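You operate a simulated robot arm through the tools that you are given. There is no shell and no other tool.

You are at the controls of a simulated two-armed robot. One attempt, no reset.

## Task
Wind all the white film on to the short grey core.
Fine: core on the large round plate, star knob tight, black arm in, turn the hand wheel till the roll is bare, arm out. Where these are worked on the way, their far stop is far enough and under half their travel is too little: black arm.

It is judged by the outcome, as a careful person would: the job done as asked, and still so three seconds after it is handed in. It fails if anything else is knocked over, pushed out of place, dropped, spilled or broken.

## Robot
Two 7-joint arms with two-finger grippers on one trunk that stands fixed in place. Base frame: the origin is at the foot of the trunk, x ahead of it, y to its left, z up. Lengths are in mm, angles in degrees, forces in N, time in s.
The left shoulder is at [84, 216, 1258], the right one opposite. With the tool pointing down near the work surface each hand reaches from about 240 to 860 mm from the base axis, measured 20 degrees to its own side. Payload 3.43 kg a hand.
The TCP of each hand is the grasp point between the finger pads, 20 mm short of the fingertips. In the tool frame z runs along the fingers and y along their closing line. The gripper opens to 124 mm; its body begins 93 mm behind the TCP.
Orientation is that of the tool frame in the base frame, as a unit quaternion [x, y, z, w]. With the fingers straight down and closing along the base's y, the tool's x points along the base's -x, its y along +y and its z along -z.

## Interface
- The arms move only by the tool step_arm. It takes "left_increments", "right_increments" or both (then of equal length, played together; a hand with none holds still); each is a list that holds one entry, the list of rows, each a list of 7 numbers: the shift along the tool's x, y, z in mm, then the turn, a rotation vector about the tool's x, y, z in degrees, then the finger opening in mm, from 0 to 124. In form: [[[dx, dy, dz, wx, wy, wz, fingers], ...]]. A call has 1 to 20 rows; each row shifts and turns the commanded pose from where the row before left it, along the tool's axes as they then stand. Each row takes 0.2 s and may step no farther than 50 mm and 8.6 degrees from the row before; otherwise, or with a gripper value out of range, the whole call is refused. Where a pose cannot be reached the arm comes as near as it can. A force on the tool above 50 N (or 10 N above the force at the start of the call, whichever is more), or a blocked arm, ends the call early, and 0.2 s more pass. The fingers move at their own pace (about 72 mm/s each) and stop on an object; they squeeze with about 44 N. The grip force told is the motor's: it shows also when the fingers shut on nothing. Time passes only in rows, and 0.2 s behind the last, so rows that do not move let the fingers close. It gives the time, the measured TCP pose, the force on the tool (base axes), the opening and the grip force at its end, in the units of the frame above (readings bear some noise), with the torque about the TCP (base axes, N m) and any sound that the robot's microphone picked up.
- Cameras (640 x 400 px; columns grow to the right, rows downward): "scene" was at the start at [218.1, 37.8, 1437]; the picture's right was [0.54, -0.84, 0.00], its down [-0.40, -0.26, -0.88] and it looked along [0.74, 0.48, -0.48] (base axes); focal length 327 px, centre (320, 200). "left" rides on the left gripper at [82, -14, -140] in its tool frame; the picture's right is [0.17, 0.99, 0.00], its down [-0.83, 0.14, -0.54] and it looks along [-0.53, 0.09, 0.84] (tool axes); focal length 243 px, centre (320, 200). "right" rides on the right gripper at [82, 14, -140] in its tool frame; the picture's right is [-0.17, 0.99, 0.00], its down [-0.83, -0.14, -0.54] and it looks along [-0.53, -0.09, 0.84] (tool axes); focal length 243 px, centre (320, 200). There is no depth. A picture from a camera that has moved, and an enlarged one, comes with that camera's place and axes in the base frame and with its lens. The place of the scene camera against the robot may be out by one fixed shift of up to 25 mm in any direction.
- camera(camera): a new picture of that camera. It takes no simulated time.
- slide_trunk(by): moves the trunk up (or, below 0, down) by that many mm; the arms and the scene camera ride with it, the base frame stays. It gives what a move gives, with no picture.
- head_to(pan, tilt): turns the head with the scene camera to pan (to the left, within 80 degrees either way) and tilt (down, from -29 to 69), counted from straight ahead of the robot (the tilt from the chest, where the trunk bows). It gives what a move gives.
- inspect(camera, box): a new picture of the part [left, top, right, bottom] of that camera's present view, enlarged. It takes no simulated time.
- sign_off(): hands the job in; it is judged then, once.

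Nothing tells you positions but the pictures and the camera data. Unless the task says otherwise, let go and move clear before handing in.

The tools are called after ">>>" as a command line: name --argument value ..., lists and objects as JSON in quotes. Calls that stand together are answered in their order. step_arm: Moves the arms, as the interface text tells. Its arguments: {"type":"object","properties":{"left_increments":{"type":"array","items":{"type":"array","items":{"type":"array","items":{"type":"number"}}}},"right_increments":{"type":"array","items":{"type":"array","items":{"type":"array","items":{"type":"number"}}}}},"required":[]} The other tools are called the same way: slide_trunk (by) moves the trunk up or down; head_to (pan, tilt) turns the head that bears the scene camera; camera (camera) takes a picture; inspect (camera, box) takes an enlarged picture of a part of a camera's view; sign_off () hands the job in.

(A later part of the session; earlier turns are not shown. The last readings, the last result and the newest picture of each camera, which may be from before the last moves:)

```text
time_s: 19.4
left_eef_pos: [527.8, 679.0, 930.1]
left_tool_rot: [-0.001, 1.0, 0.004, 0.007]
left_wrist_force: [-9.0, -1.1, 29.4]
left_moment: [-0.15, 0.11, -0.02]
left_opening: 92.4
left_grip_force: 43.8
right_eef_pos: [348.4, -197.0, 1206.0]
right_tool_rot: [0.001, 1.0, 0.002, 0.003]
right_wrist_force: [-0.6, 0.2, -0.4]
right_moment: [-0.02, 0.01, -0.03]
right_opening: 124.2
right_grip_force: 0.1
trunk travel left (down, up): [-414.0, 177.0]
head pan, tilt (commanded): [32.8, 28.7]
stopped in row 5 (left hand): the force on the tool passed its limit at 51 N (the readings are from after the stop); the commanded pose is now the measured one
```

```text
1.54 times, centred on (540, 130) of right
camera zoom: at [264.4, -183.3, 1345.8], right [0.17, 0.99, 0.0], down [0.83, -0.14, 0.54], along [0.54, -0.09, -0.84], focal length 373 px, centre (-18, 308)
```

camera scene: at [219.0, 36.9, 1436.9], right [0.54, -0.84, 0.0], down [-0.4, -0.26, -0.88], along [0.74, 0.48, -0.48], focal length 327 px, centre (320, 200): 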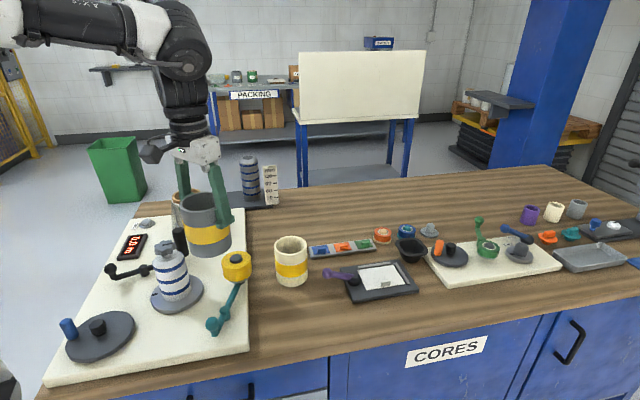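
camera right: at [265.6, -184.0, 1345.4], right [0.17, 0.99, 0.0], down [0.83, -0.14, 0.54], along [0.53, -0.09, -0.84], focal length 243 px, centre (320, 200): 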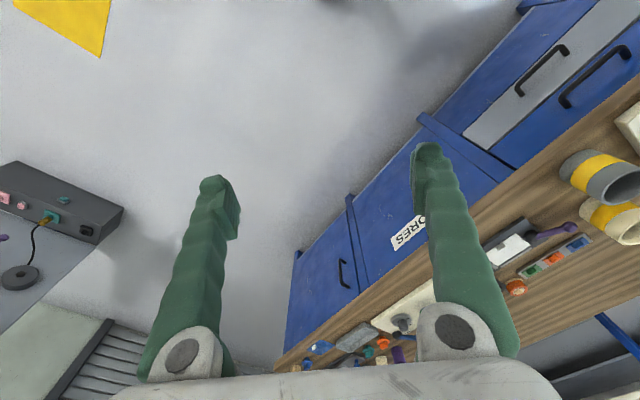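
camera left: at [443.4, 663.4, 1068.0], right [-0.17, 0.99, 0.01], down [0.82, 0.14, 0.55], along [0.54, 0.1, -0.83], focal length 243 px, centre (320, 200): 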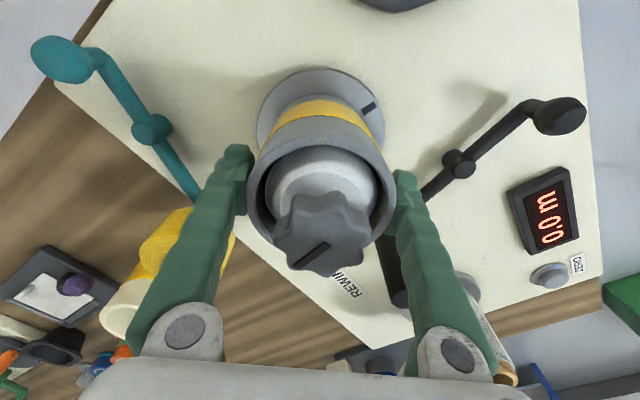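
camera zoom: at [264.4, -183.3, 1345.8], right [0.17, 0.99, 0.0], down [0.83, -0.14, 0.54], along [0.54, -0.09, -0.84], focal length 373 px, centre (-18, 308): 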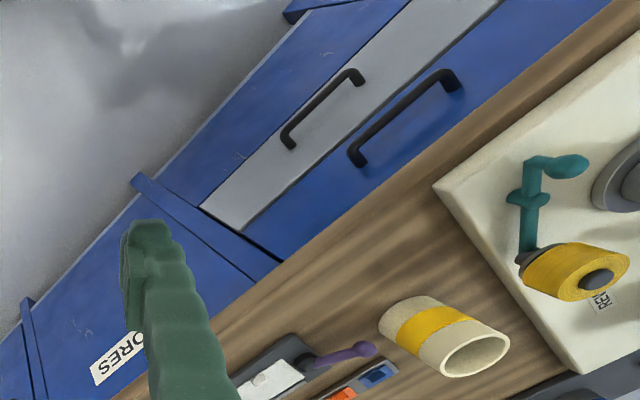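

Comparing the plate margin around the core with its diameter, the core is resting on the plate; it's about 117 mm tall, taller than I first thought. I'll open the fingers, straighten the small tilt and rise clear of the knob.

>>> step_arm --left_increments '[[[0, 0, -1, 0, 0, 0, 100], [0, 0, 0, 0, 0, 0, 115], [0, 0, 0, 0, 0, 0, 124], [-2, 0, -15, 0.46, 0.8, 0, 124], [0, 0, -30, 0, 0, 0, 124], [0, 0, -40, 0, 0, 0, 124], [0, 0, -40, 0, 0, 0, 124], [0, 0, -20, 0, 0, 0, 124], [0, 0, 0, 0, 0, 0, 124]]]'

>>> camera --camera "left"

>>> inspect --camera "left" --box '[220, 70, 420, 240]'

>>> inspect --camera "scene" --box '[100, 200, 230, 320]'

```text
time_s: 21.4
left_eef_pos: [530.6, 681.3, 1072.3]
left_tool_rot: [0.0, 1.0, -0.001, -0.002]
left_wrist_force: [-0.2, 0.5, 0.8]
left_moment: [0.01, 0.03, 0.01]
left_opening: 124.2
left_grip_force: 0.2
right_eef_pos: [349.4, -194.6, 1207.0]
right_tool_rot: [0.003, 1.0, 0.001, 0.002]
right_wrist_force: [-0.2, -0.2, -0.8]
right_moment: [-0.02, -0.03, -0.02]
right_opening: 124.1
right_grip_force: 0.0
trunk travel left (down, up): [-414.0, 177.0]
head pan, tilt (commanded): [32.8, 28.7]
```

```text
taken
camera left: at [448.6, 666.5, 1211.8], right [-0.17, 0.99, 0.0], down [0.83, 0.14, 0.54], along [0.53, 0.09, -0.84], focal length 243 px, centre (320, 200)
```

left: 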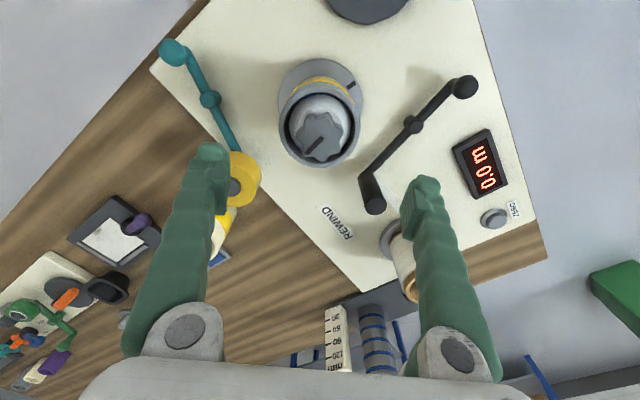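

```text
2.35 times, centred on (320, 155) of left
camera zoom: at [448.6, 666.5, 1211.8], right [-0.17, 0.99, 0.0], down [0.83, 0.14, 0.54], along [0.53, 0.09, -0.84], focal length 571 px, centre (320, 306)
```

zoom: 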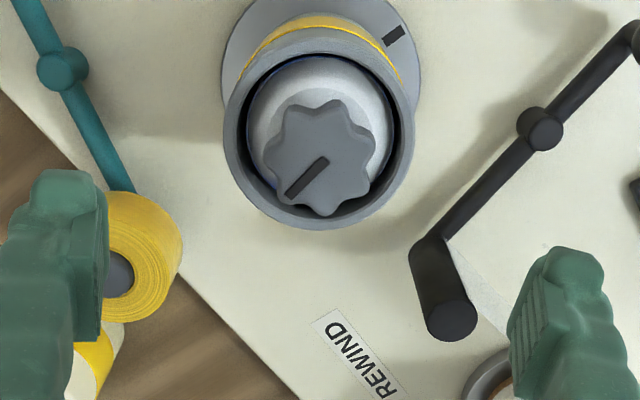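

```text
3.33 times, centred on (165, 260) of scene
camera zoom: at [218.3, 38.1, 1436.9], right [0.54, -0.84, 0.0], down [-0.4, -0.26, -0.88], along [0.74, 0.48, -0.48], focal length 1089 px, centre (837, 0)
```

zoom: 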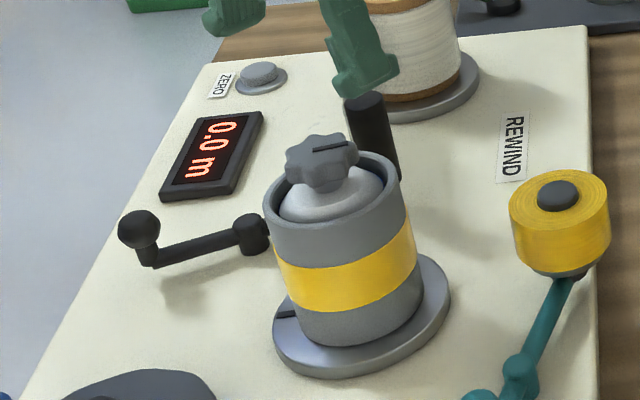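

The core is standing on the plate with the knob proud of its rim. Next I'll centre the hand on the knob (about 523.5, 681, top near 979), with the fingers narrowed to 80 mm, and look before gripping.

>>> step_arm --left_increments '[[[7, -0.5, 0, 0, 0, 0, 90], [0, 0, 30, 0, 0, 0, 90], [0, 0, 30, 0, 0, 0, 90], [0, 0, 0, 0, 0, 0, 90], [0, 0, 0, 0, 0, 0, 90]]]'

>>> inspect --camera "left" --box '[200, 70, 440, 270]'

>>> inspect --camera "scene" --box '[100, 180, 240, 300]'

```text
time_s: 22.6
left_eef_pos: [523.4, 680.9, 1012.4]
left_tool_rot: [0.0, 1.0, -0.002, -0.003]
left_wrist_force: [-0.2, -0.6, 0.0]
left_moment: [0.0, -0.01, 0.01]
left_opening: 90.0
left_grip_force: 0.1
right_eef_pos: [350.4, -196.2, 1205.5]
right_tool_rot: [0.003, 1.0, 0.001, 0.001]
right_wrist_force: [0.0, -0.4, 0.5]
right_moment: [0.0, -0.01, -0.03]
right_opening: 124.0
right_grip_force: 0.0
trunk travel left (down, up): [-414.0, 177.0]
head pan, tilt (commanded): [32.8, 28.7]
```

```text
2.00 times, centred on (320, 170) of left
camera zoom: at [441.7, 666.6, 1151.6], right [-0.17, 0.99, 0.0], down [0.83, 0.14, 0.54], along [0.53, 0.09, -0.84], focal length 485 px, centre (320, 260)
```

zoom: 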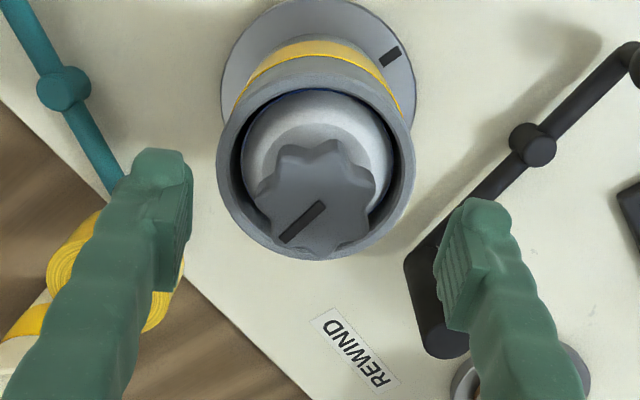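

```text
3.33 times, centred on (170, 240) of scene
camera zoom: at [218.4, 38.1, 1436.9], right [0.54, -0.84, 0.0], down [-0.4, -0.26, -0.88], along [0.74, 0.48, -0.48], focal length 1089 px, centre (820, 67)
```

zoom: 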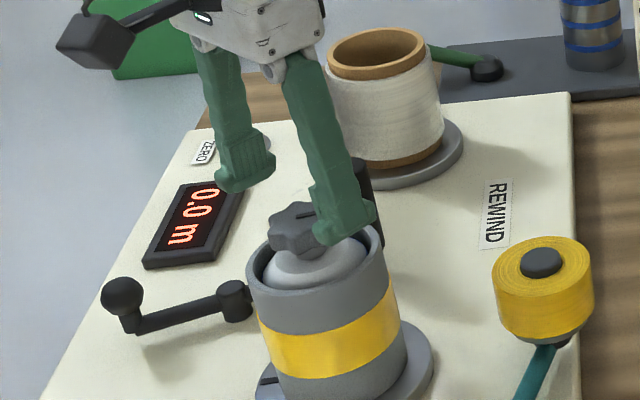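

The knob is nearly centred between the fingers, off by about 1 mm. I'll adjust, lower so the fingertips stay above the core's rim, and close on the knob.

>>> step_arm --left_increments '[[[1.5, -1, 12, 0, 0, 0, 90], [0, 0, 13, 0, 0, 0, 90], [0, 0, 12, 0, 0, 0, 90], [0, 0, 0, 0, 0, 0, 90]]]'

>>> inspect --camera "left" --box '[200, 100, 440, 300]'

>>> inspect --camera "scene" --box '[100, 180, 240, 300]'

```text
time_s: 23.6
left_eef_pos: [520.5, 678.2, 973.6]
left_tool_rot: [0.001, 1.0, 0.0, -0.001]
left_wrist_force: [-0.6, 1.1, 0.0]
left_moment: [0.01, -0.01, 0.03]
left_opening: 90.2
left_grip_force: 0.0
right_eef_pos: [348.3, -196.3, 1206.3]
right_tool_rot: [0.002, 1.0, 0.001, 0.002]
right_wrist_force: [0.3, 0.5, -0.4]
right_moment: [0.02, -0.02, 0.01]
right_opening: 123.9
right_grip_force: 0.1
trunk travel left (down, up): [-414.0, 177.0]
head pan, tilt (commanded): [32.8, 28.7]
```

```text
2.00 times, centred on (320, 200) of left
camera zoom: at [439.3, 664.7, 1114.5], right [-0.17, 0.99, 0.0], down [0.83, 0.14, 0.54], along [0.53, 0.09, -0.84], focal length 485 px, centre (320, 200)
```

zoom: 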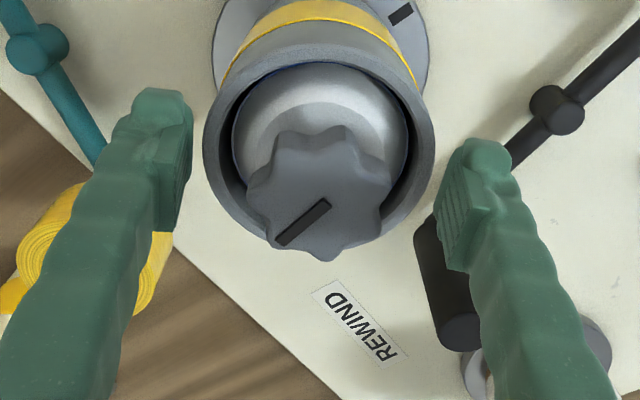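

```text
3.33 times, centred on (170, 240) of scene
camera zoom: at [218.0, 37.8, 1437.0], right [0.54, -0.84, 0.0], down [-0.4, -0.26, -0.88], along [0.74, 0.48, -0.48], focal length 1089 px, centre (820, 67)
```

zoom: 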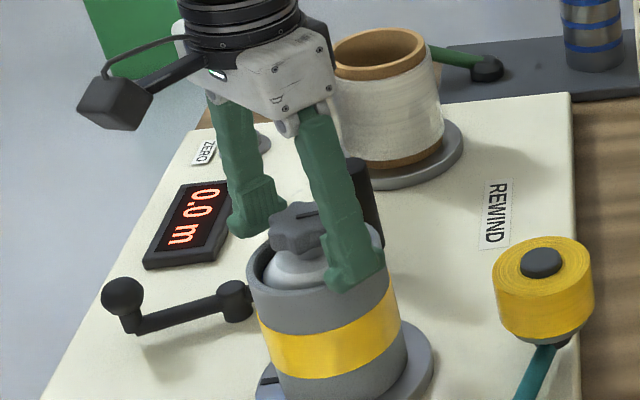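

>>> step_arm --left_increments '[[[-2, 0, 0, 0, 0, 0, 90], [0, 0, 0, 0, 0, 0, 40], [0, 0, 0, 0, 0, 0, 40], [0, 0, 0, 0, 0, 0, 40], [0, 0, 0, 0, 0, 0, 40]]]'

>>> inspect --camera "left" --box '[200, 100, 440, 300]'

>>> inspect --camera "scene" --box '[100, 180, 240, 320]'

```text
time_s: 24.8
left_eef_pos: [523.5, 678.3, 974.9]
left_tool_rot: [0.0, 1.0, -0.001, -0.001]
left_wrist_force: [-0.2, 2.4, 0.9]
left_moment: [0.01, -0.02, -0.02]
left_opening: 41.3
left_grip_force: 1.5
right_eef_pos: [349.6, -195.9, 1207.0]
right_tool_rot: [0.001, 1.0, 0.001, 0.002]
right_wrist_force: [-0.7, -0.3, -0.7]
right_moment: [-0.01, -0.01, 0.01]
right_opening: 123.8
right_grip_force: 0.0
trunk travel left (down, up): [-414.0, 177.0]
head pan, tilt (commanded): [32.8, 28.7]
```

```text
2.00 times, centred on (320, 200) of left
camera zoom: at [441.5, 664.9, 1114.6], right [-0.17, 0.99, 0.0], down [0.83, 0.14, 0.54], along [0.53, 0.09, -0.84], focal length 485 px, centre (320, 200)
```

zoom: 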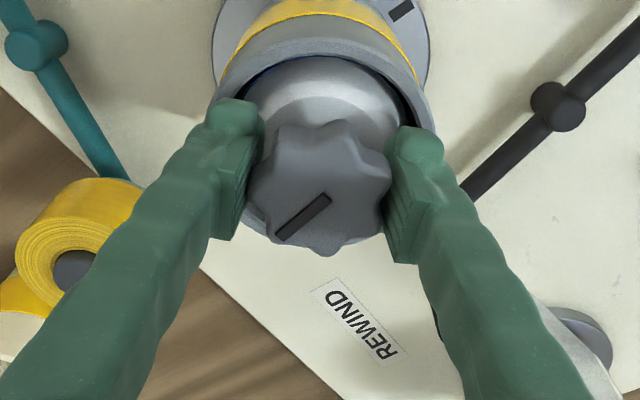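

```text
2.86 times, centred on (170, 250) of scene
camera zoom: at [218.1, 38.1, 1437.0], right [0.54, -0.84, 0.0], down [-0.4, -0.26, -0.88], along [0.74, 0.48, -0.48], focal length 933 px, centre (749, 57)
```

zoom: 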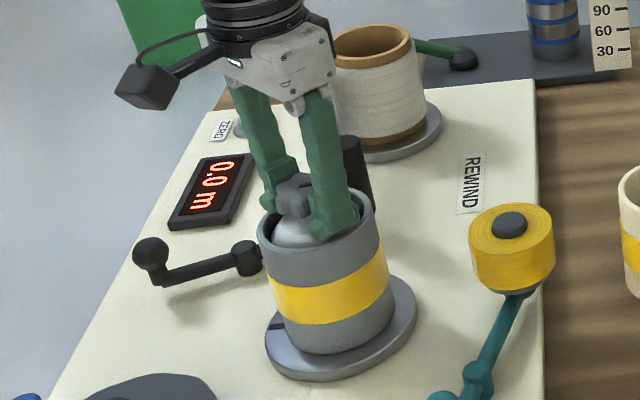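

The fingers are barely touching the knob since I only commanded 40 mm. I'll squeeze fully, then turn it clockwise a little and watch the mark.

>>> step_arm --left_increments '[[[0, 0, 0, 0, 0, 0, 10], [0, 0, 0, 0, 0, 0, 10], [0, 0, 0, 0, 0, 0, 10]]]'

>>> step_arm --left_increments '[[[0, 0, 0, 0, 0, 6, 10], [0, 0, 0, 0, 0, 6, 10], [0, 0, 0, 0, 0, 6, 10], [0, 0, 0, 0, 0, 6, 10], [0, 0, 0, 0, 0, 0, 10]]]'

>>> inspect --camera "left" --box '[200, 100, 440, 300]'

>>> inspect --camera "scene" --box '[100, 180, 240, 320]'

```text
time_s: 25.6
left_eef_pos: [521.6, 678.5, 974.1]
left_tool_rot: [0.0, 1.0, -0.002, -0.002]
left_wrist_force: [0.2, 3.6, 1.3]
left_moment: [0.05, 0.04, 0.04]
left_opening: 39.7
left_grip_force: 45.1
right_eef_pos: [348.2, -194.4, 1206.0]
right_tool_rot: [0.002, 1.0, 0.001, 0.002]
right_wrist_force: [0.3, -0.6, 0.4]
right_moment: [0.04, 0.0, 0.04]
right_opening: 124.1
right_grip_force: 0.1
trunk travel left (down, up): [-414.0, 177.0]
head pan, tilt (commanded): [32.8, 28.7]
```

```text
time_s: 26.8
left_eef_pos: [522.2, 679.6, 974.7]
left_tool_rot: [0.208, 0.978, -0.001, -0.001]
left_wrist_force: [1.8, 5.4, 2.6]
left_moment: [0.23, 0.23, 0.01]
left_opening: 39.7
left_grip_force: 44.6
right_eef_pos: [349.3, -195.9, 1206.2]
right_tool_rot: [0.002, 1.0, 0.002, 0.001]
right_wrist_force: [-0.5, 0.0, -0.6]
right_moment: [0.0, -0.02, 0.0]
right_opening: 124.0
right_grip_force: 0.0
trunk travel left (down, up): [-414.0, 177.0]
head pan, tilt (commanded): [32.8, 28.7]
```

```text
2.00 times, centred on (320, 200) of left
camera zoom: at [442.9, 700.0, 1114.3], right [0.25, 0.97, 0.0], down [0.82, -0.21, 0.54], along [0.52, -0.14, -0.84], focal length 485 px, centre (320, 200)
```

zoom: 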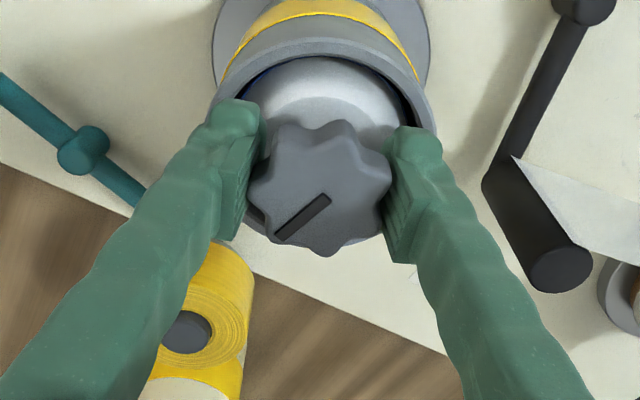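

```text
2.86 times, centred on (170, 250) of scene
camera zoom: at [218.3, 38.4, 1436.9], right [0.54, -0.84, 0.0], down [-0.4, -0.26, -0.88], along [0.74, 0.48, -0.48], focal length 933 px, centre (749, 57)
```

zoom: 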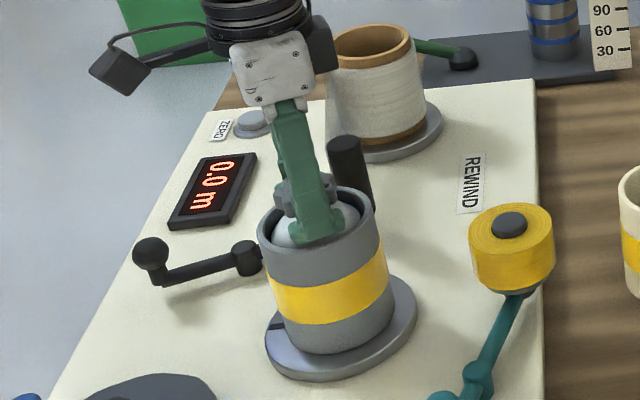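

The knob turns with the hand and the plate doesn't, with little torque. I'll keep turning clockwise.

>>> step_arm --left_increments '[[[0, 0, 0, 0, 0, 8, 10], [0, 0, 0, 0, 0, 8, 10], [0, 0, 0, 0, 0, 8, 10], [0, 0, 0, 0, 0, 8, 10], [0, 0, 0, 0, 0, 8, 10], [0, 0, 0, 0, 0, 0, 10]]]'

>>> inspect --camera "left" --box '[200, 100, 440, 300]'

>>> inspect --camera "scene" --box '[100, 180, 240, 320]'

```text
time_s: 28.2
left_eef_pos: [523.8, 679.4, 974.9]
left_tool_rot: [0.53, 0.848, -0.002, 0.0]
left_wrist_force: [3.3, 9.1, 4.7]
left_moment: [0.44, 0.17, 0.03]
left_opening: 39.7
left_grip_force: 44.5
right_eef_pos: [349.5, -195.5, 1205.6]
right_tool_rot: [0.001, 1.0, 0.0, 0.003]
right_wrist_force: [0.1, 0.1, -1.5]
right_moment: [0.0, -0.05, 0.03]
right_opening: 124.2
right_grip_force: 0.1
trunk travel left (down, up): [-414.0, 177.0]
head pan, tilt (commanded): [32.8, 28.7]
```

```text
2.00 times, centred on (320, 200) of left
camera zoom: at [475.4, 747.1, 1114.0], right [0.81, 0.58, 0.0], down [0.49, -0.68, 0.54], along [0.31, -0.44, -0.84], focal length 485 px, centre (320, 200)
```

zoom: 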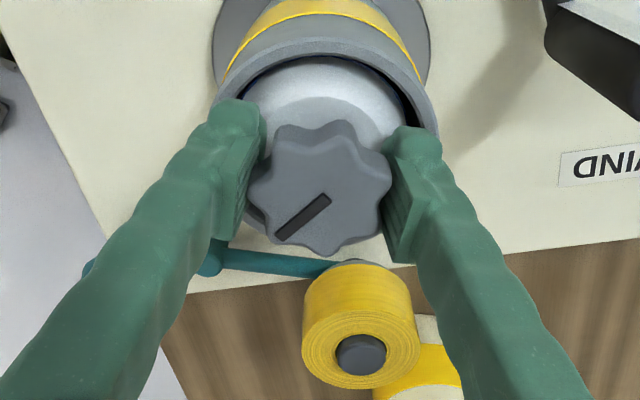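

```text
2.86 times, centred on (170, 250) of scene
camera zoom: at [218.3, 38.6, 1436.9], right [0.54, -0.84, 0.0], down [-0.4, -0.26, -0.88], along [0.74, 0.48, -0.48], focal length 933 px, centre (749, 57)
```

zoom: 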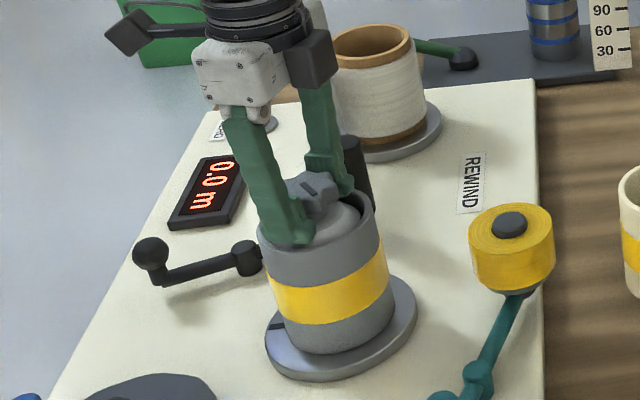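

>>> step_arm --left_increments '[[[0, 0, 0, 0, 0, 8, 10], [0, 0, 0, 0, 0, 8, 10], [0, 0, 0, 0, 0, 8, 10], [0, 0, 0, 0, 0, 8, 10], [0, 0, 0, 0, 0, 8, 10], [0, 0, 0, 0, 0, 0, 10]]]'

>>> inspect --camera "left" --box '[200, 100, 440, 300]'

>>> inspect --camera "scene" --box '[100, 180, 240, 320]'

```text
time_s: 29.6
left_eef_pos: [523.3, 679.2, 973.4]
left_tool_rot: [0.789, 0.615, -0.003, 0.0]
left_wrist_force: [8.6, 12.0, 5.8]
left_moment: [0.42, -0.2, -0.01]
left_opening: 39.5
left_grip_force: 45.1
right_eef_pos: [349.4, -194.6, 1205.9]
right_tool_rot: [0.002, 1.0, 0.001, 0.001]
right_wrist_force: [1.1, 0.2, 0.5]
right_moment: [-0.01, 0.05, 0.04]
right_opening: 124.3
right_grip_force: 0.0
trunk travel left (down, up): [-414.0, 177.0]
head pan, tilt (commanded): [32.8, 28.7]
```

```text
2.00 times, centred on (320, 200) of left
camera zoom: at [530.5, 762.2, 1113.6], right [1.0, -0.08, 0.0], down [-0.06, -0.84, 0.54], along [-0.05, -0.54, -0.84], focal length 485 px, centre (320, 200)
```

zoom: 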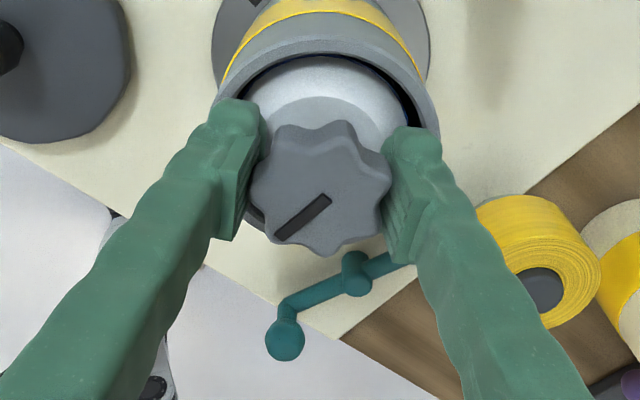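

```text
2.86 times, centred on (170, 250) of scene
camera zoom: at [218.8, 38.8, 1436.9], right [0.54, -0.84, 0.0], down [-0.4, -0.26, -0.88], along [0.74, 0.48, -0.48], focal length 933 px, centre (749, 57)
```

zoom: 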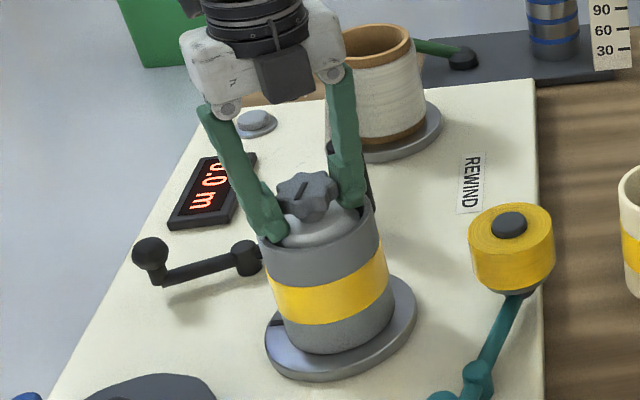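

About 104° turned so far, with no real torque. The side force is growing slightly, so I'll recentre a little and continue.

>>> step_arm --left_increments '[[[1.5, 0.8, 0, 0, 0, 0, 10], [0, 0, 0, 0, 0, 8, 10], [0, 0, 0, 0, 0, 8, 10], [0, 0, 0, 0, 0, 8, 10], [0, 0, 0, 0, 0, 8, 10], [0, 0, 0, 0, 0, 8, 10], [0, 0, 0, 0, 0, 0, 10]]]'

>>> inspect --camera "left" --box '[200, 100, 440, 300]'

>>> inspect --camera "scene" --box '[100, 180, 240, 320]'

```text
time_s: 31.2
left_eef_pos: [522.4, 678.8, 973.7]
left_tool_rot: [0.951, 0.308, -0.003, 0.001]
left_wrist_force: [0.2, -1.5, 0.0]
left_moment: [-0.19, 0.18, -0.01]
left_opening: 39.6
left_grip_force: 45.1
right_eef_pos: [348.8, -195.5, 1206.9]
right_tool_rot: [0.001, 1.0, 0.001, 0.002]
right_wrist_force: [-0.4, 0.5, -0.2]
right_moment: [-0.02, 0.0, 0.02]
right_opening: 124.3
right_grip_force: 0.1
trunk travel left (down, up): [-414.0, 177.0]
head pan, tilt (commanded): [32.8, 28.7]
```

```text
2.00 times, centred on (320, 200) of left
camera zoom: at [582.8, 738.6, 1113.1], right [0.71, -0.7, 0.0], down [-0.59, -0.6, 0.55], along [-0.38, -0.39, -0.84], focal length 485 px, centre (320, 200)
```

zoom: 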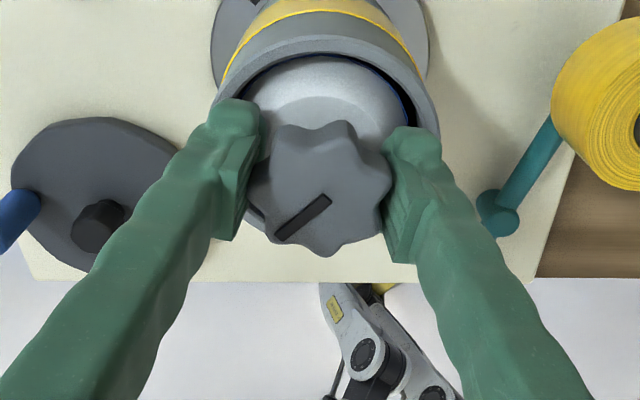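

```text
2.86 times, centred on (170, 250) of scene
camera zoom: at [218.3, 37.7, 1436.9], right [0.54, -0.84, 0.0], down [-0.4, -0.26, -0.88], along [0.74, 0.48, -0.48], focal length 933 px, centre (749, 57)
```

zoom: 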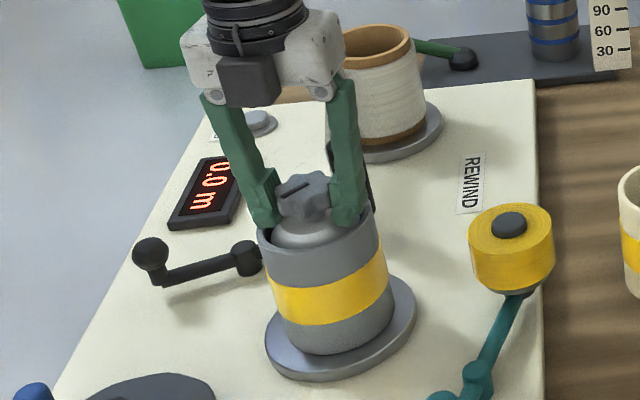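

The knob is at about 144°, but the plate's tick and the blue handle may have shifted. I'll check whether the spindle has started turning with the knob.

>>> inspect --camera "scene" --box '[50, 230, 230, 360]'

>>> inspect --camera "scene" --box '[140, 250, 220, 320]'

>>> camera --camera "left"

```text
3.08 times, centred on (140, 295) of scene
camera zoom: at [218.3, 37.7, 1436.9], right [0.54, -0.84, 0.0], down [-0.4, -0.26, -0.88], along [0.74, 0.48, -0.48], focal length 1005 px, centre (874, -92)
```

zoom: 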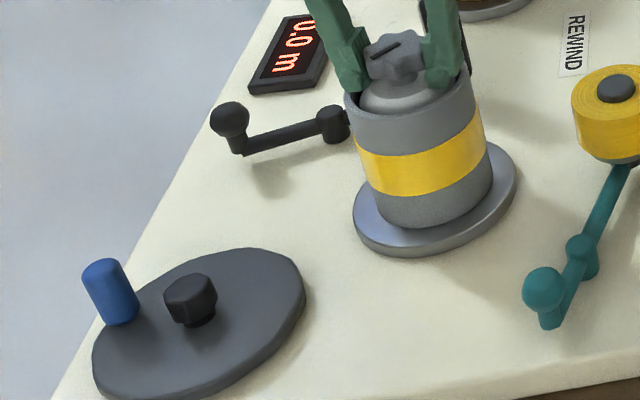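

```text
5.71 times, centred on (180, 285) of scene
camera zoom: at [218.3, 37.7, 1436.9], right [0.54, -0.84, 0.0], down [-0.4, -0.26, -0.88], along [0.74, 0.48, -0.48], focal length 1867 px, centre (1120, -286)
```

zoom: 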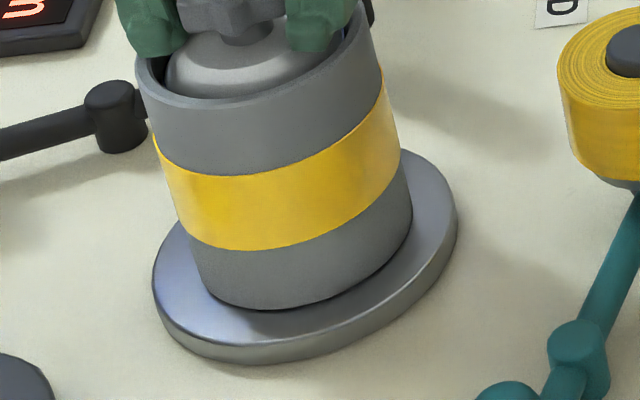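

```text
taken
camera left: at [582.8, 738.6, 1113.1], right [0.71, -0.7, 0.0], down [-0.59, -0.6, 0.55], along [-0.38, -0.39, -0.84], focal length 243 px, centre (320, 200)
```

left: 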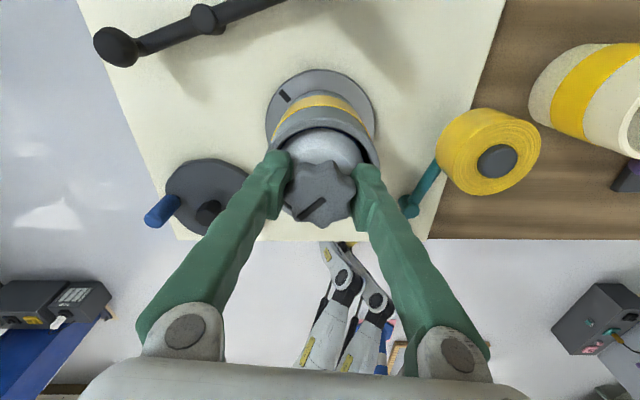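

The plate's tick and the blue handle have moved about 15° clockwise, so the knob seems to have reached its stop at roughly 130° and started to carry the spindle. I'll turn a bit more to confirm that the knob and plate now turn rigidly together.

>>> step_arm --left_increments '[[[0, 0, 0, 0, 0, 8, 10], [0, 0, 0, 0, 0, 8, 10], [0, 0, 0, 0, 0, 8, 10], [0, 0, 0, 0, 0, 0, 10]]]'

>>> camera --camera "left"

>>> inspect --camera "scene" --box '[50, 230, 230, 360]'

```text
time_s: 32.2
left_eef_pos: [523.5, 680.5, 973.6]
left_tool_rot: [0.995, 0.104, -0.003, 0.001]
left_wrist_force: [-1.8, -9.2, -7.0]
left_moment: [-0.04, -0.16, 0.02]
left_opening: 39.5
left_grip_force: 45.6
right_eef_pos: [349.7, -197.1, 1205.5]
right_tool_rot: [0.002, 1.0, 0.001, 0.001]
right_wrist_force: [-1.0, 0.2, 0.6]
right_moment: [0.02, -0.01, 0.0]
right_opening: 123.9
right_grip_force: 0.0
trunk travel left (down, up): [-414.0, 177.0]
head pan, tilt (commanded): [32.8, 28.7]
```

```text
taken
camera left: at [602.0, 709.7, 1113.1], right [0.37, -0.93, 0.0], down [-0.78, -0.31, 0.55], along [-0.51, -0.2, -0.84], focal length 243 px, centre (320, 200)
```

left: 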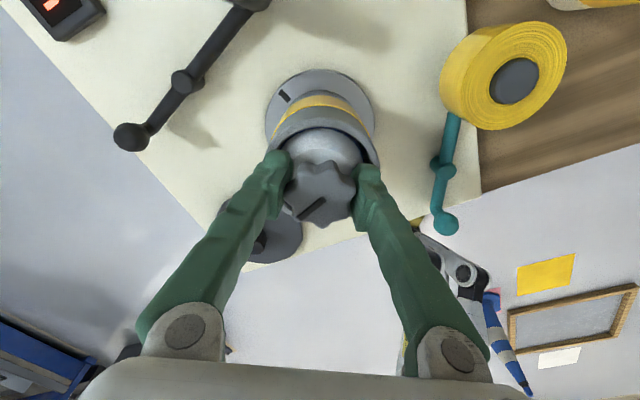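

```text
3.08 times, centred on (140, 295) of scene
camera zoom: at [218.4, 37.2, 1436.9], right [0.54, -0.84, 0.0], down [-0.4, -0.26, -0.88], along [0.74, 0.48, -0.48], focal length 1005 px, centre (874, -92)
```

zoom: 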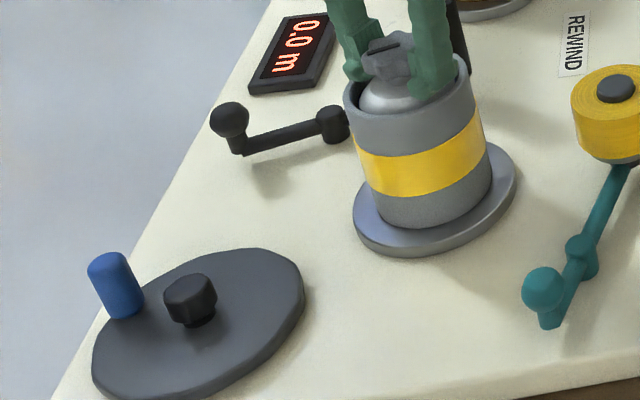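

The plate and knob now turn as one, so the knob is at its stop and the core is clamped. I'll let go, rise, and unwind the wrist.

>>> step_arm --left_increments '[[[0, 0, 0, 0, 0, 0, 80], [0, 0, 0, 0, 0, 0, 80], [0, 0, 0, 0, 0, 0, 80], [0, 0, -30, 0, 0, 0, 80], [0, 0, -40, 0, 0, 0, 80], [0, 0, -40, 0, 0, 0, 80], [0, 0, -20, 0, 0, 0, 80]]]'

>>> step_arm --left_increments '[[[0, 0, 0, 0, 0, -8.4, 124], [0, 0, 0, 0, 0, -8.4, 124], [0, 0, 0, 0, 0, -8.4, 124], [0, 0, 0, 0, 0, -8.4, 124], [0, 0, 0, 0, 0, -8.4, 124], [0, 0, 0, 0, 0, -8.4, 124], [0, 0, 0, 0, 0, -8.4, 124], [0, 0, 0, 0, 0, -8.4, 124], [0, 0, 0, 0, 0, -8.4, 124], [0, 0, 0, 0, 0, -8.4, 124], [0, 0, 0, 0, 0, -8.4, 124], [0, 0, 0, 0, 0, -8.4, 124], [0, 0, 0, 0, 0, -8.4, 124], [0, 0, 0, 0, 0, -8.4, 124], [0, 0, 0, 0, 0, -8.4, 124], [0, 0, 0, 0, 0, -8.4, 124], [0, 0, 0, 0, 0, -8.4, 124], [0, 0, 0, 0, 0, -8.4, 124], [0, 0, 0, 0, 0, -8.4, 124], [0, 0, 0, 0, 0, -8.4, 124]]]'

>>> camera --camera "left"

>>> camera --camera "scene"

```text
time_s: 33.8
left_eef_pos: [524.5, 679.3, 1104.7]
left_tool_rot: [0.995, 0.104, -0.003, 0.0]
left_wrist_force: [0.7, 0.6, 0.7]
left_moment: [0.03, -0.02, -0.02]
left_opening: 80.1
left_grip_force: 0.0
right_eef_pos: [349.1, -195.9, 1206.0]
right_tool_rot: [0.002, 1.0, 0.002, 0.002]
right_wrist_force: [0.6, 0.3, -1.0]
right_moment: [0.02, 0.0, 0.01]
right_opening: 123.8
right_grip_force: 0.1
trunk travel left (down, up): [-414.0, 177.0]
head pan, tilt (commanded): [32.8, 28.7]
```

```text
time_s: 38.0
left_eef_pos: [524.1, 680.3, 1104.5]
left_tool_rot: [-0.002, 1.0, -0.001, -0.002]
left_wrist_force: [1.1, -0.2, 0.5]
left_moment: [-0.02, 0.03, 0.0]
left_opening: 123.9
left_grip_force: 0.0
right_eef_pos: [349.1, -194.4, 1206.3]
right_tool_rot: [0.002, 1.0, 0.001, 0.002]
right_wrist_force: [-0.7, -0.1, 0.3]
right_moment: [0.0, 0.04, 0.03]
right_opening: 124.0
right_grip_force: 0.1
trunk travel left (down, up): [-414.0, 177.0]
head pan, tilt (commanded): [32.8, 28.7]
```

```text
taken
camera left: at [443.1, 666.1, 1244.8], right [-0.17, 0.99, 0.0], down [0.83, 0.14, 0.54], along [0.53, 0.09, -0.84], focal length 243 px, centre (320, 200)
```

left: 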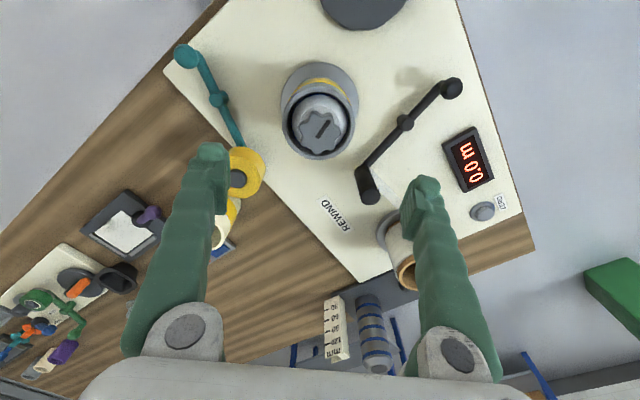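

```text
taken
camera scene: at [218.2, 37.9, 1437.0], right [0.54, -0.84, 0.0], down [-0.4, -0.26, -0.88], along [0.74, 0.48, -0.48], focal length 327 px, centre (320, 200)
```

scene: 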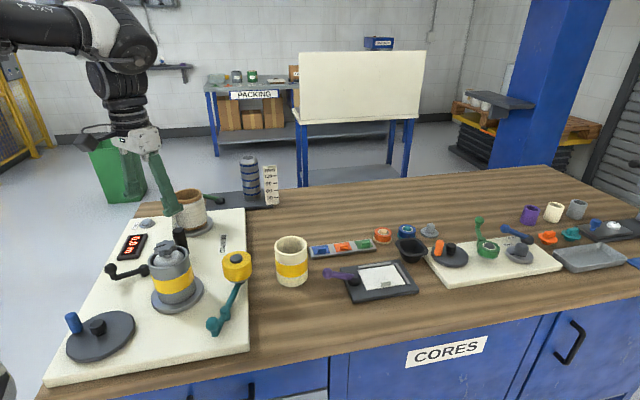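

The knob's clamped position looks right. Now for the black arm: I'll zoom in on its ball handle, pivot and roller from here.

>>> inspect --camera "left" --box '[270, 50, 510, 220]'

>>> inspect --camera "scene" --box '[95, 180, 225, 290]'

```text
2.35 times, centred on (390, 135) of left
camera zoom: at [443.1, 666.1, 1244.8], right [-0.17, 0.99, 0.0], down [0.83, 0.14, 0.54], along [0.53, 0.09, -0.84], focal length 571 px, centre (155, 353)
```

zoom: 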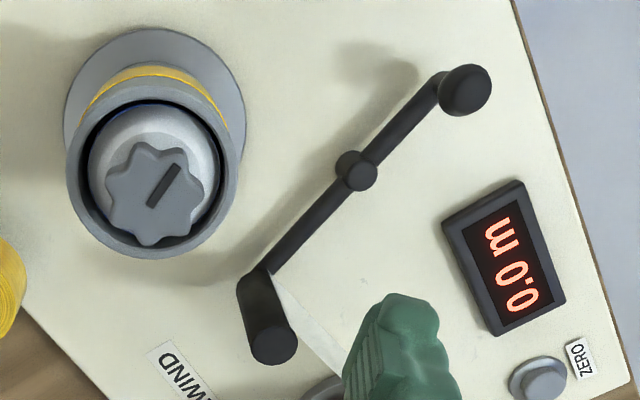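

```text
3.64 times, centred on (160, 235) of scene
camera zoom: at [218.2, 37.9, 1437.0], right [0.54, -0.84, 0.0], down [-0.4, -0.26, -0.88], along [0.74, 0.48, -0.48], focal length 1188 px, centre (902, 73)
```

zoom: 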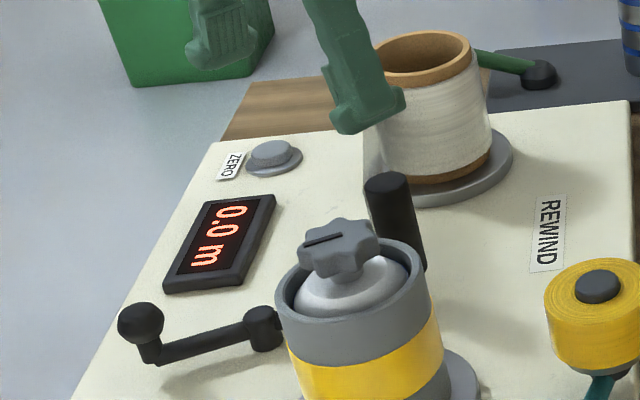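

The ball handle is at about (461, 860, 865), the pivot at about (523, 822) and the roller at about (615, 772). Swinging the arm in means pushing the ball outward (+x, +y) over an arc of about 40°. That's far out, so I'll move beside it, then yaw and tilt the tool outward to reach.

>>> step_arm --left_increments '[[[34.7, 26.7, 0, 0, 0, 0, 80], [34.7, 26.7, 0, 0, 0, 0, 80], [34.7, 26.7, 0, 0, 0, 0, 80], [0, 0, 0, 0, 0, -7.5, 80], [0, 0, 0, 0, 0, -7.5, 80], [0, 0, 0, 0, 0, -7.5, 80], [0, 0, 0, 0, 0, -7.5, 80], [0, 0, 0, 0, 0, -7.5, 80], [0, 0, 0, 0, 0, -7.5, 80], [0, 0, 0, 0, 0, -7.5, 80], [0, 0, 0, 0, 0, -7.5, 80], [0, 0, 0, 0, 0, 0, 80]]]'

>>> step_arm --left_increments '[[[0, 0, 0, 0, -8, 0, 80], [0, 0, 0, 0, -8, 0, 80], [0, 0, 0, 0, -8, 0, 80], [0, 0, 0, 0, -8, 0, 80], [0, 0, 0, 0, -8, 0, 80], [0, 0, 0, 0, 0, 0, 80]]]'

>>> camera --camera "left"

>>> camera --camera "scene"

```text
time_s: 40.6
left_eef_pos: [420.4, 760.2, 1105.8]
left_tool_rot: [-0.501, 0.866, 0.0, -0.003]
left_wrist_force: [-0.6, 0.0, -0.8]
left_moment: [-0.04, -0.01, 0.02]
left_opening: 79.9
left_grip_force: 0.1
right_eef_pos: [348.6, -195.7, 1205.9]
right_tool_rot: [0.002, 1.0, 0.001, 0.001]
right_wrist_force: [-1.2, 0.2, -0.1]
right_moment: [-0.01, -0.02, 0.03]
right_opening: 124.0
right_grip_force: 0.0
trunk travel left (down, up): [-414.0, 177.0]
head pan, tilt (commanded): [32.8, 28.7]
```

```text
time_s: 42.0
left_eef_pos: [419.8, 760.6, 1105.2]
left_tool_rot: [-0.47, 0.814, 0.171, 0.295]
left_wrist_force: [0.4, -0.6, 0.1]
left_moment: [-0.02, -0.02, 0.02]
left_opening: 79.9
left_grip_force: 0.0
right_eef_pos: [350.0, -195.7, 1206.0]
right_tool_rot: [0.002, 1.0, 0.001, 0.001]
right_wrist_force: [0.0, 0.3, -0.2]
right_moment: [-0.03, 0.03, 0.0]
right_opening: 123.9
right_grip_force: 0.0
trunk travel left (down, up): [-414.0, 177.0]
head pan, tilt (commanded): [32.8, 28.7]
```

```text
taken
camera left: at [356.4, 620.5, 1158.9], right [-0.92, 0.38, -0.1], down [0.03, 0.32, 0.95], along [0.4, 0.87, -0.31], focal length 243 px, centre (320, 200)
```

left: 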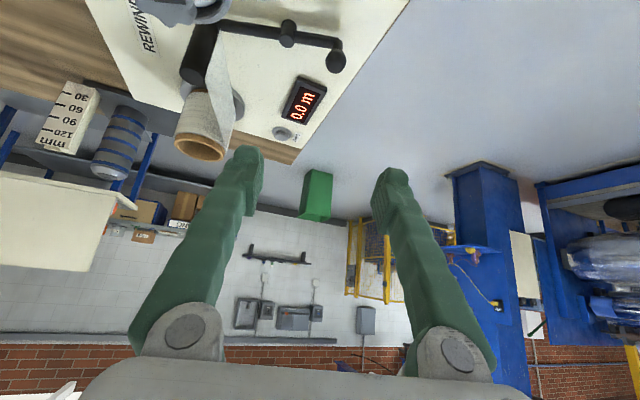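

```text
taken
camera scene: at [218.2, 38.1, 1436.9], right [0.54, -0.84, 0.0], down [-0.4, -0.26, -0.88], along [0.74, 0.48, -0.48], focal length 327 px, centre (320, 200)
```

scene: 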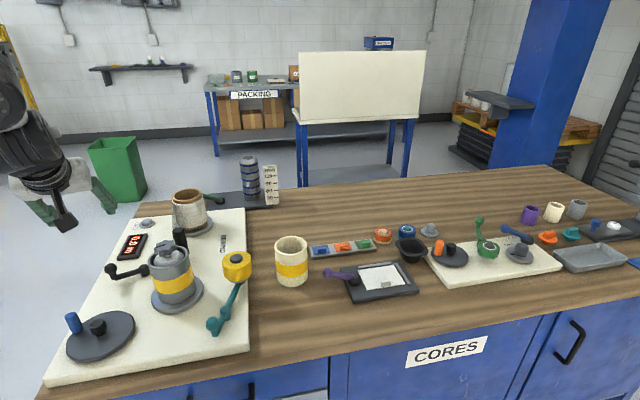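

The tilted pose is reachable and the new view agrees with the ball at about (463, 861, 866). I'll approach to 60 mm short of it along the tilted tool axis.

>>> step_arm --left_increments '[[[14, 2.5, 38.6, 0, 0, 0, 70], [14, 2.5, 38.6, 0, 0, 0, 70], [14, 2.5, 38.6, 0, 0, 0, 70], [14, 2.5, 38.6, 0, 0, 0, 70], [14, 2.5, 38.6, 0, 0, 0, 70], [0, 0, 0, 0, 0, 0, 70]]]'

>>> camera --camera "left"

>>> inspect --camera "scene" --box '[0, 150, 240, 370]'

```text
time_s: 43.4
left_eef_pos: [444.1, 827.4, 912.5]
left_tool_rot: [-0.47, 0.814, 0.171, 0.295]
left_wrist_force: [-0.1, -0.2, -0.8]
left_moment: [-0.02, 0.0, -0.01]
left_opening: 70.1
left_grip_force: 0.1
right_eef_pos: [348.1, -195.4, 1206.5]
right_tool_rot: [0.002, 1.0, 0.002, 0.001]
right_wrist_force: [0.2, -0.9, 0.0]
right_moment: [0.03, -0.02, -0.01]
right_opening: 123.8
right_grip_force: 0.0
trunk travel left (down, up): [-414.0, 177.0]
head pan, tilt (commanded): [32.8, 28.7]
```

```text
taken
camera left: at [380.0, 687.3, 966.7], right [-0.92, 0.38, -0.1], down [0.03, 0.32, 0.95], along [0.4, 0.87, -0.31], focal length 243 px, centre (320, 200)
```

left: 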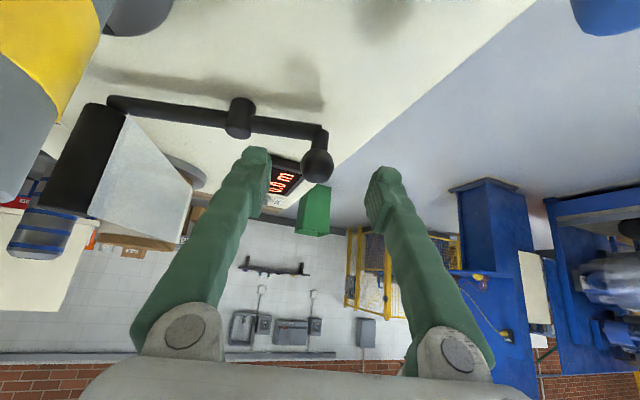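

```text
1.82 times, centred on (120, 260) of scene
camera zoom: at [217.7, 37.1, 1437.1], right [0.54, -0.84, 0.0], down [-0.4, -0.26, -0.88], along [0.74, 0.48, -0.48], focal length 594 px, centre (684, 91)
```

zoom: 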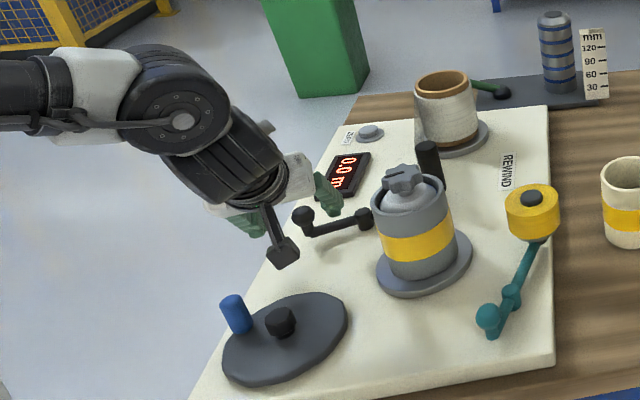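

The ball lies on the tool axis, about 55–60 mm ahead and slightly high. I'll advance so it sits between the pads, then look before closing.

>>> step_arm --left_increments '[[[-1.5, -1.2, 20, 0, 0, 0, 70], [-1.5, -1.2, 20, 0, 0, 0, 70], [-1, 0, 13, 0, 0, 0, 70], [0, 0, 0, 0, 0, 0, 70]]]'

>>> camera --camera "left"

>>> inspect --camera "left" --box '[220, 100, 420, 250]'

```text
time_s: 44.4
left_eef_pos: [464.7, 858.2, 877.0]
left_tool_rot: [-0.471, 0.813, 0.171, 0.296]
left_wrist_force: [2.4, 1.8, 12.0]
left_moment: [-0.21, -0.41, 0.21]
left_opening: 69.9
left_grip_force: 0.0
right_eef_pos: [347.7, -196.7, 1205.5]
right_tool_rot: [0.002, 1.0, 0.002, 0.002]
right_wrist_force: [0.2, 0.2, -0.8]
right_moment: [0.03, 0.0, 0.04]
right_opening: 124.1
right_grip_force: 0.1
trunk travel left (down, up): [-414.0, 177.0]
head pan, tilt (commanded): [32.8, 28.7]
```

```text
taken
camera left: at [400.9, 718.8, 930.8], right [-0.92, 0.38, -0.11], down [0.02, 0.32, 0.95], along [0.4, 0.87, -0.3], focal length 243 px, centre (320, 200)
```

left: 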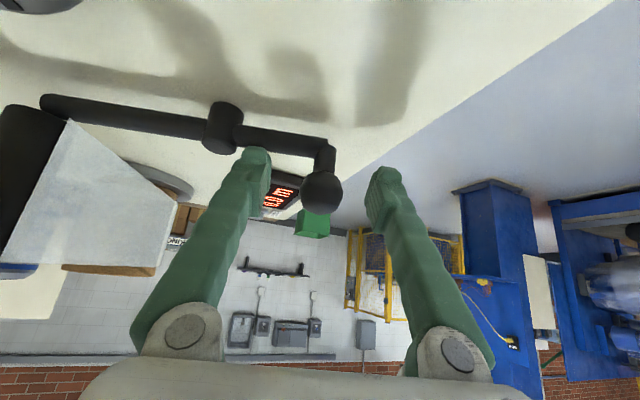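

```text
2.67 times, centred on (320, 175) of left
camera zoom: at [400.9, 718.8, 930.8], right [-0.92, 0.38, -0.11], down [0.02, 0.32, 0.95], along [0.4, 0.87, -0.3], focal length 647 px, centre (320, 267)
```

zoom: 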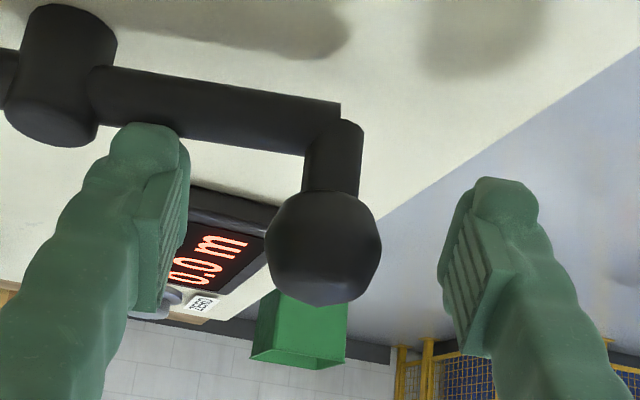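

A fingertip is just touching the link near the pivot, with about 12 N upward. I'll back off a few millimetres and raise slightly, then close on the ball.

>>> step_arm --left_increments '[[[-4, 0, -7, 0, 0, 0, 70], [0, 0, 0, 0, 0, 0, 70]]]'

>>> inspect --camera "left" --box '[220, 100, 420, 250]'

```text
time_s: 45.0
left_eef_pos: [464.0, 855.4, 881.6]
left_tool_rot: [-0.469, 0.815, 0.171, 0.293]
left_wrist_force: [1.0, -0.2, 0.3]
left_moment: [0.0, -0.03, 0.0]
left_opening: 69.9
left_grip_force: 0.0
right_eef_pos: [349.4, -195.5, 1205.7]
right_tool_rot: [0.002, 1.0, 0.0, 0.002]
right_wrist_force: [0.0, 0.2, 0.3]
right_moment: [0.01, 0.02, -0.02]
right_opening: 124.1
right_grip_force: 0.1
trunk travel left (down, up): [-414.0, 177.0]
head pan, tilt (commanded): [32.8, 28.7]
```

```text
2.67 times, centred on (320, 175) of left
camera zoom: at [399.1, 716.4, 936.0], right [-0.92, 0.38, -0.1], down [0.03, 0.32, 0.95], along [0.4, 0.87, -0.31], focal length 647 px, centre (320, 267)
```

zoom: 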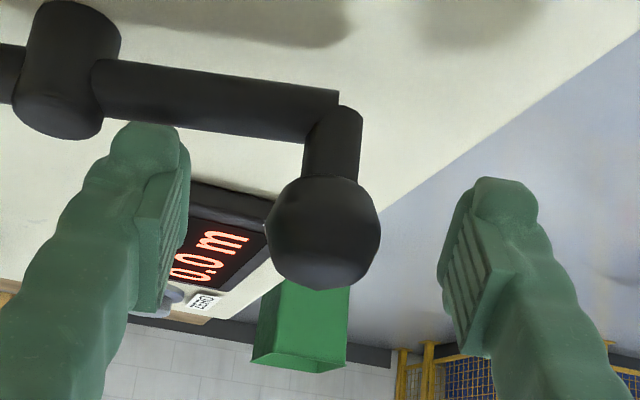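

Contact is cleared and the ball is centred between the fingers. Closing on it now.

>>> step_arm --left_increments '[[[0, 0, 0, 0, 0, 0, 10], [0, 0, 0, 0, 0, 0, 10], [0, 0, 0, 0, 0, 0, 10], [0, 0, 0, 0, 0, 0, 10]]]'

>>> inspect --camera "left" --box '[160, 60, 480, 260]'

```text
time_s: 46.0
left_eef_pos: [463.5, 855.8, 881.5]
left_tool_rot: [-0.47, 0.815, 0.171, 0.293]
left_wrist_force: [-0.4, 0.5, -1.6]
left_moment: [0.09, 0.01, -0.02]
left_opening: 22.1
left_grip_force: 45.3
right_eef_pos: [348.6, -196.0, 1205.4]
right_tool_rot: [0.002, 1.0, 0.001, 0.001]
right_wrist_force: [-1.4, 0.2, -0.7]
right_moment: [-0.02, 0.01, -0.02]
right_opening: 124.2
right_grip_force: 0.1
trunk travel left (down, up): [-414.0, 177.0]
head pan, tilt (commanded): [32.8, 28.7]
```

```text
2.00 times, centred on (320, 160) of left
camera zoom: at [399.5, 717.2, 936.1], right [-0.92, 0.38, -0.1], down [0.03, 0.32, 0.95], along [0.4, 0.87, -0.31], focal length 485 px, centre (320, 280)
```

zoom: 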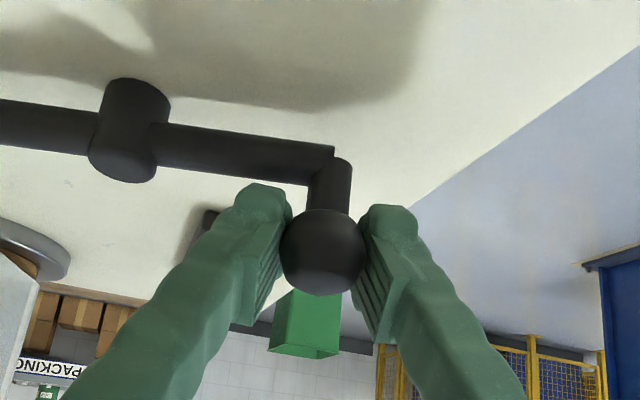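

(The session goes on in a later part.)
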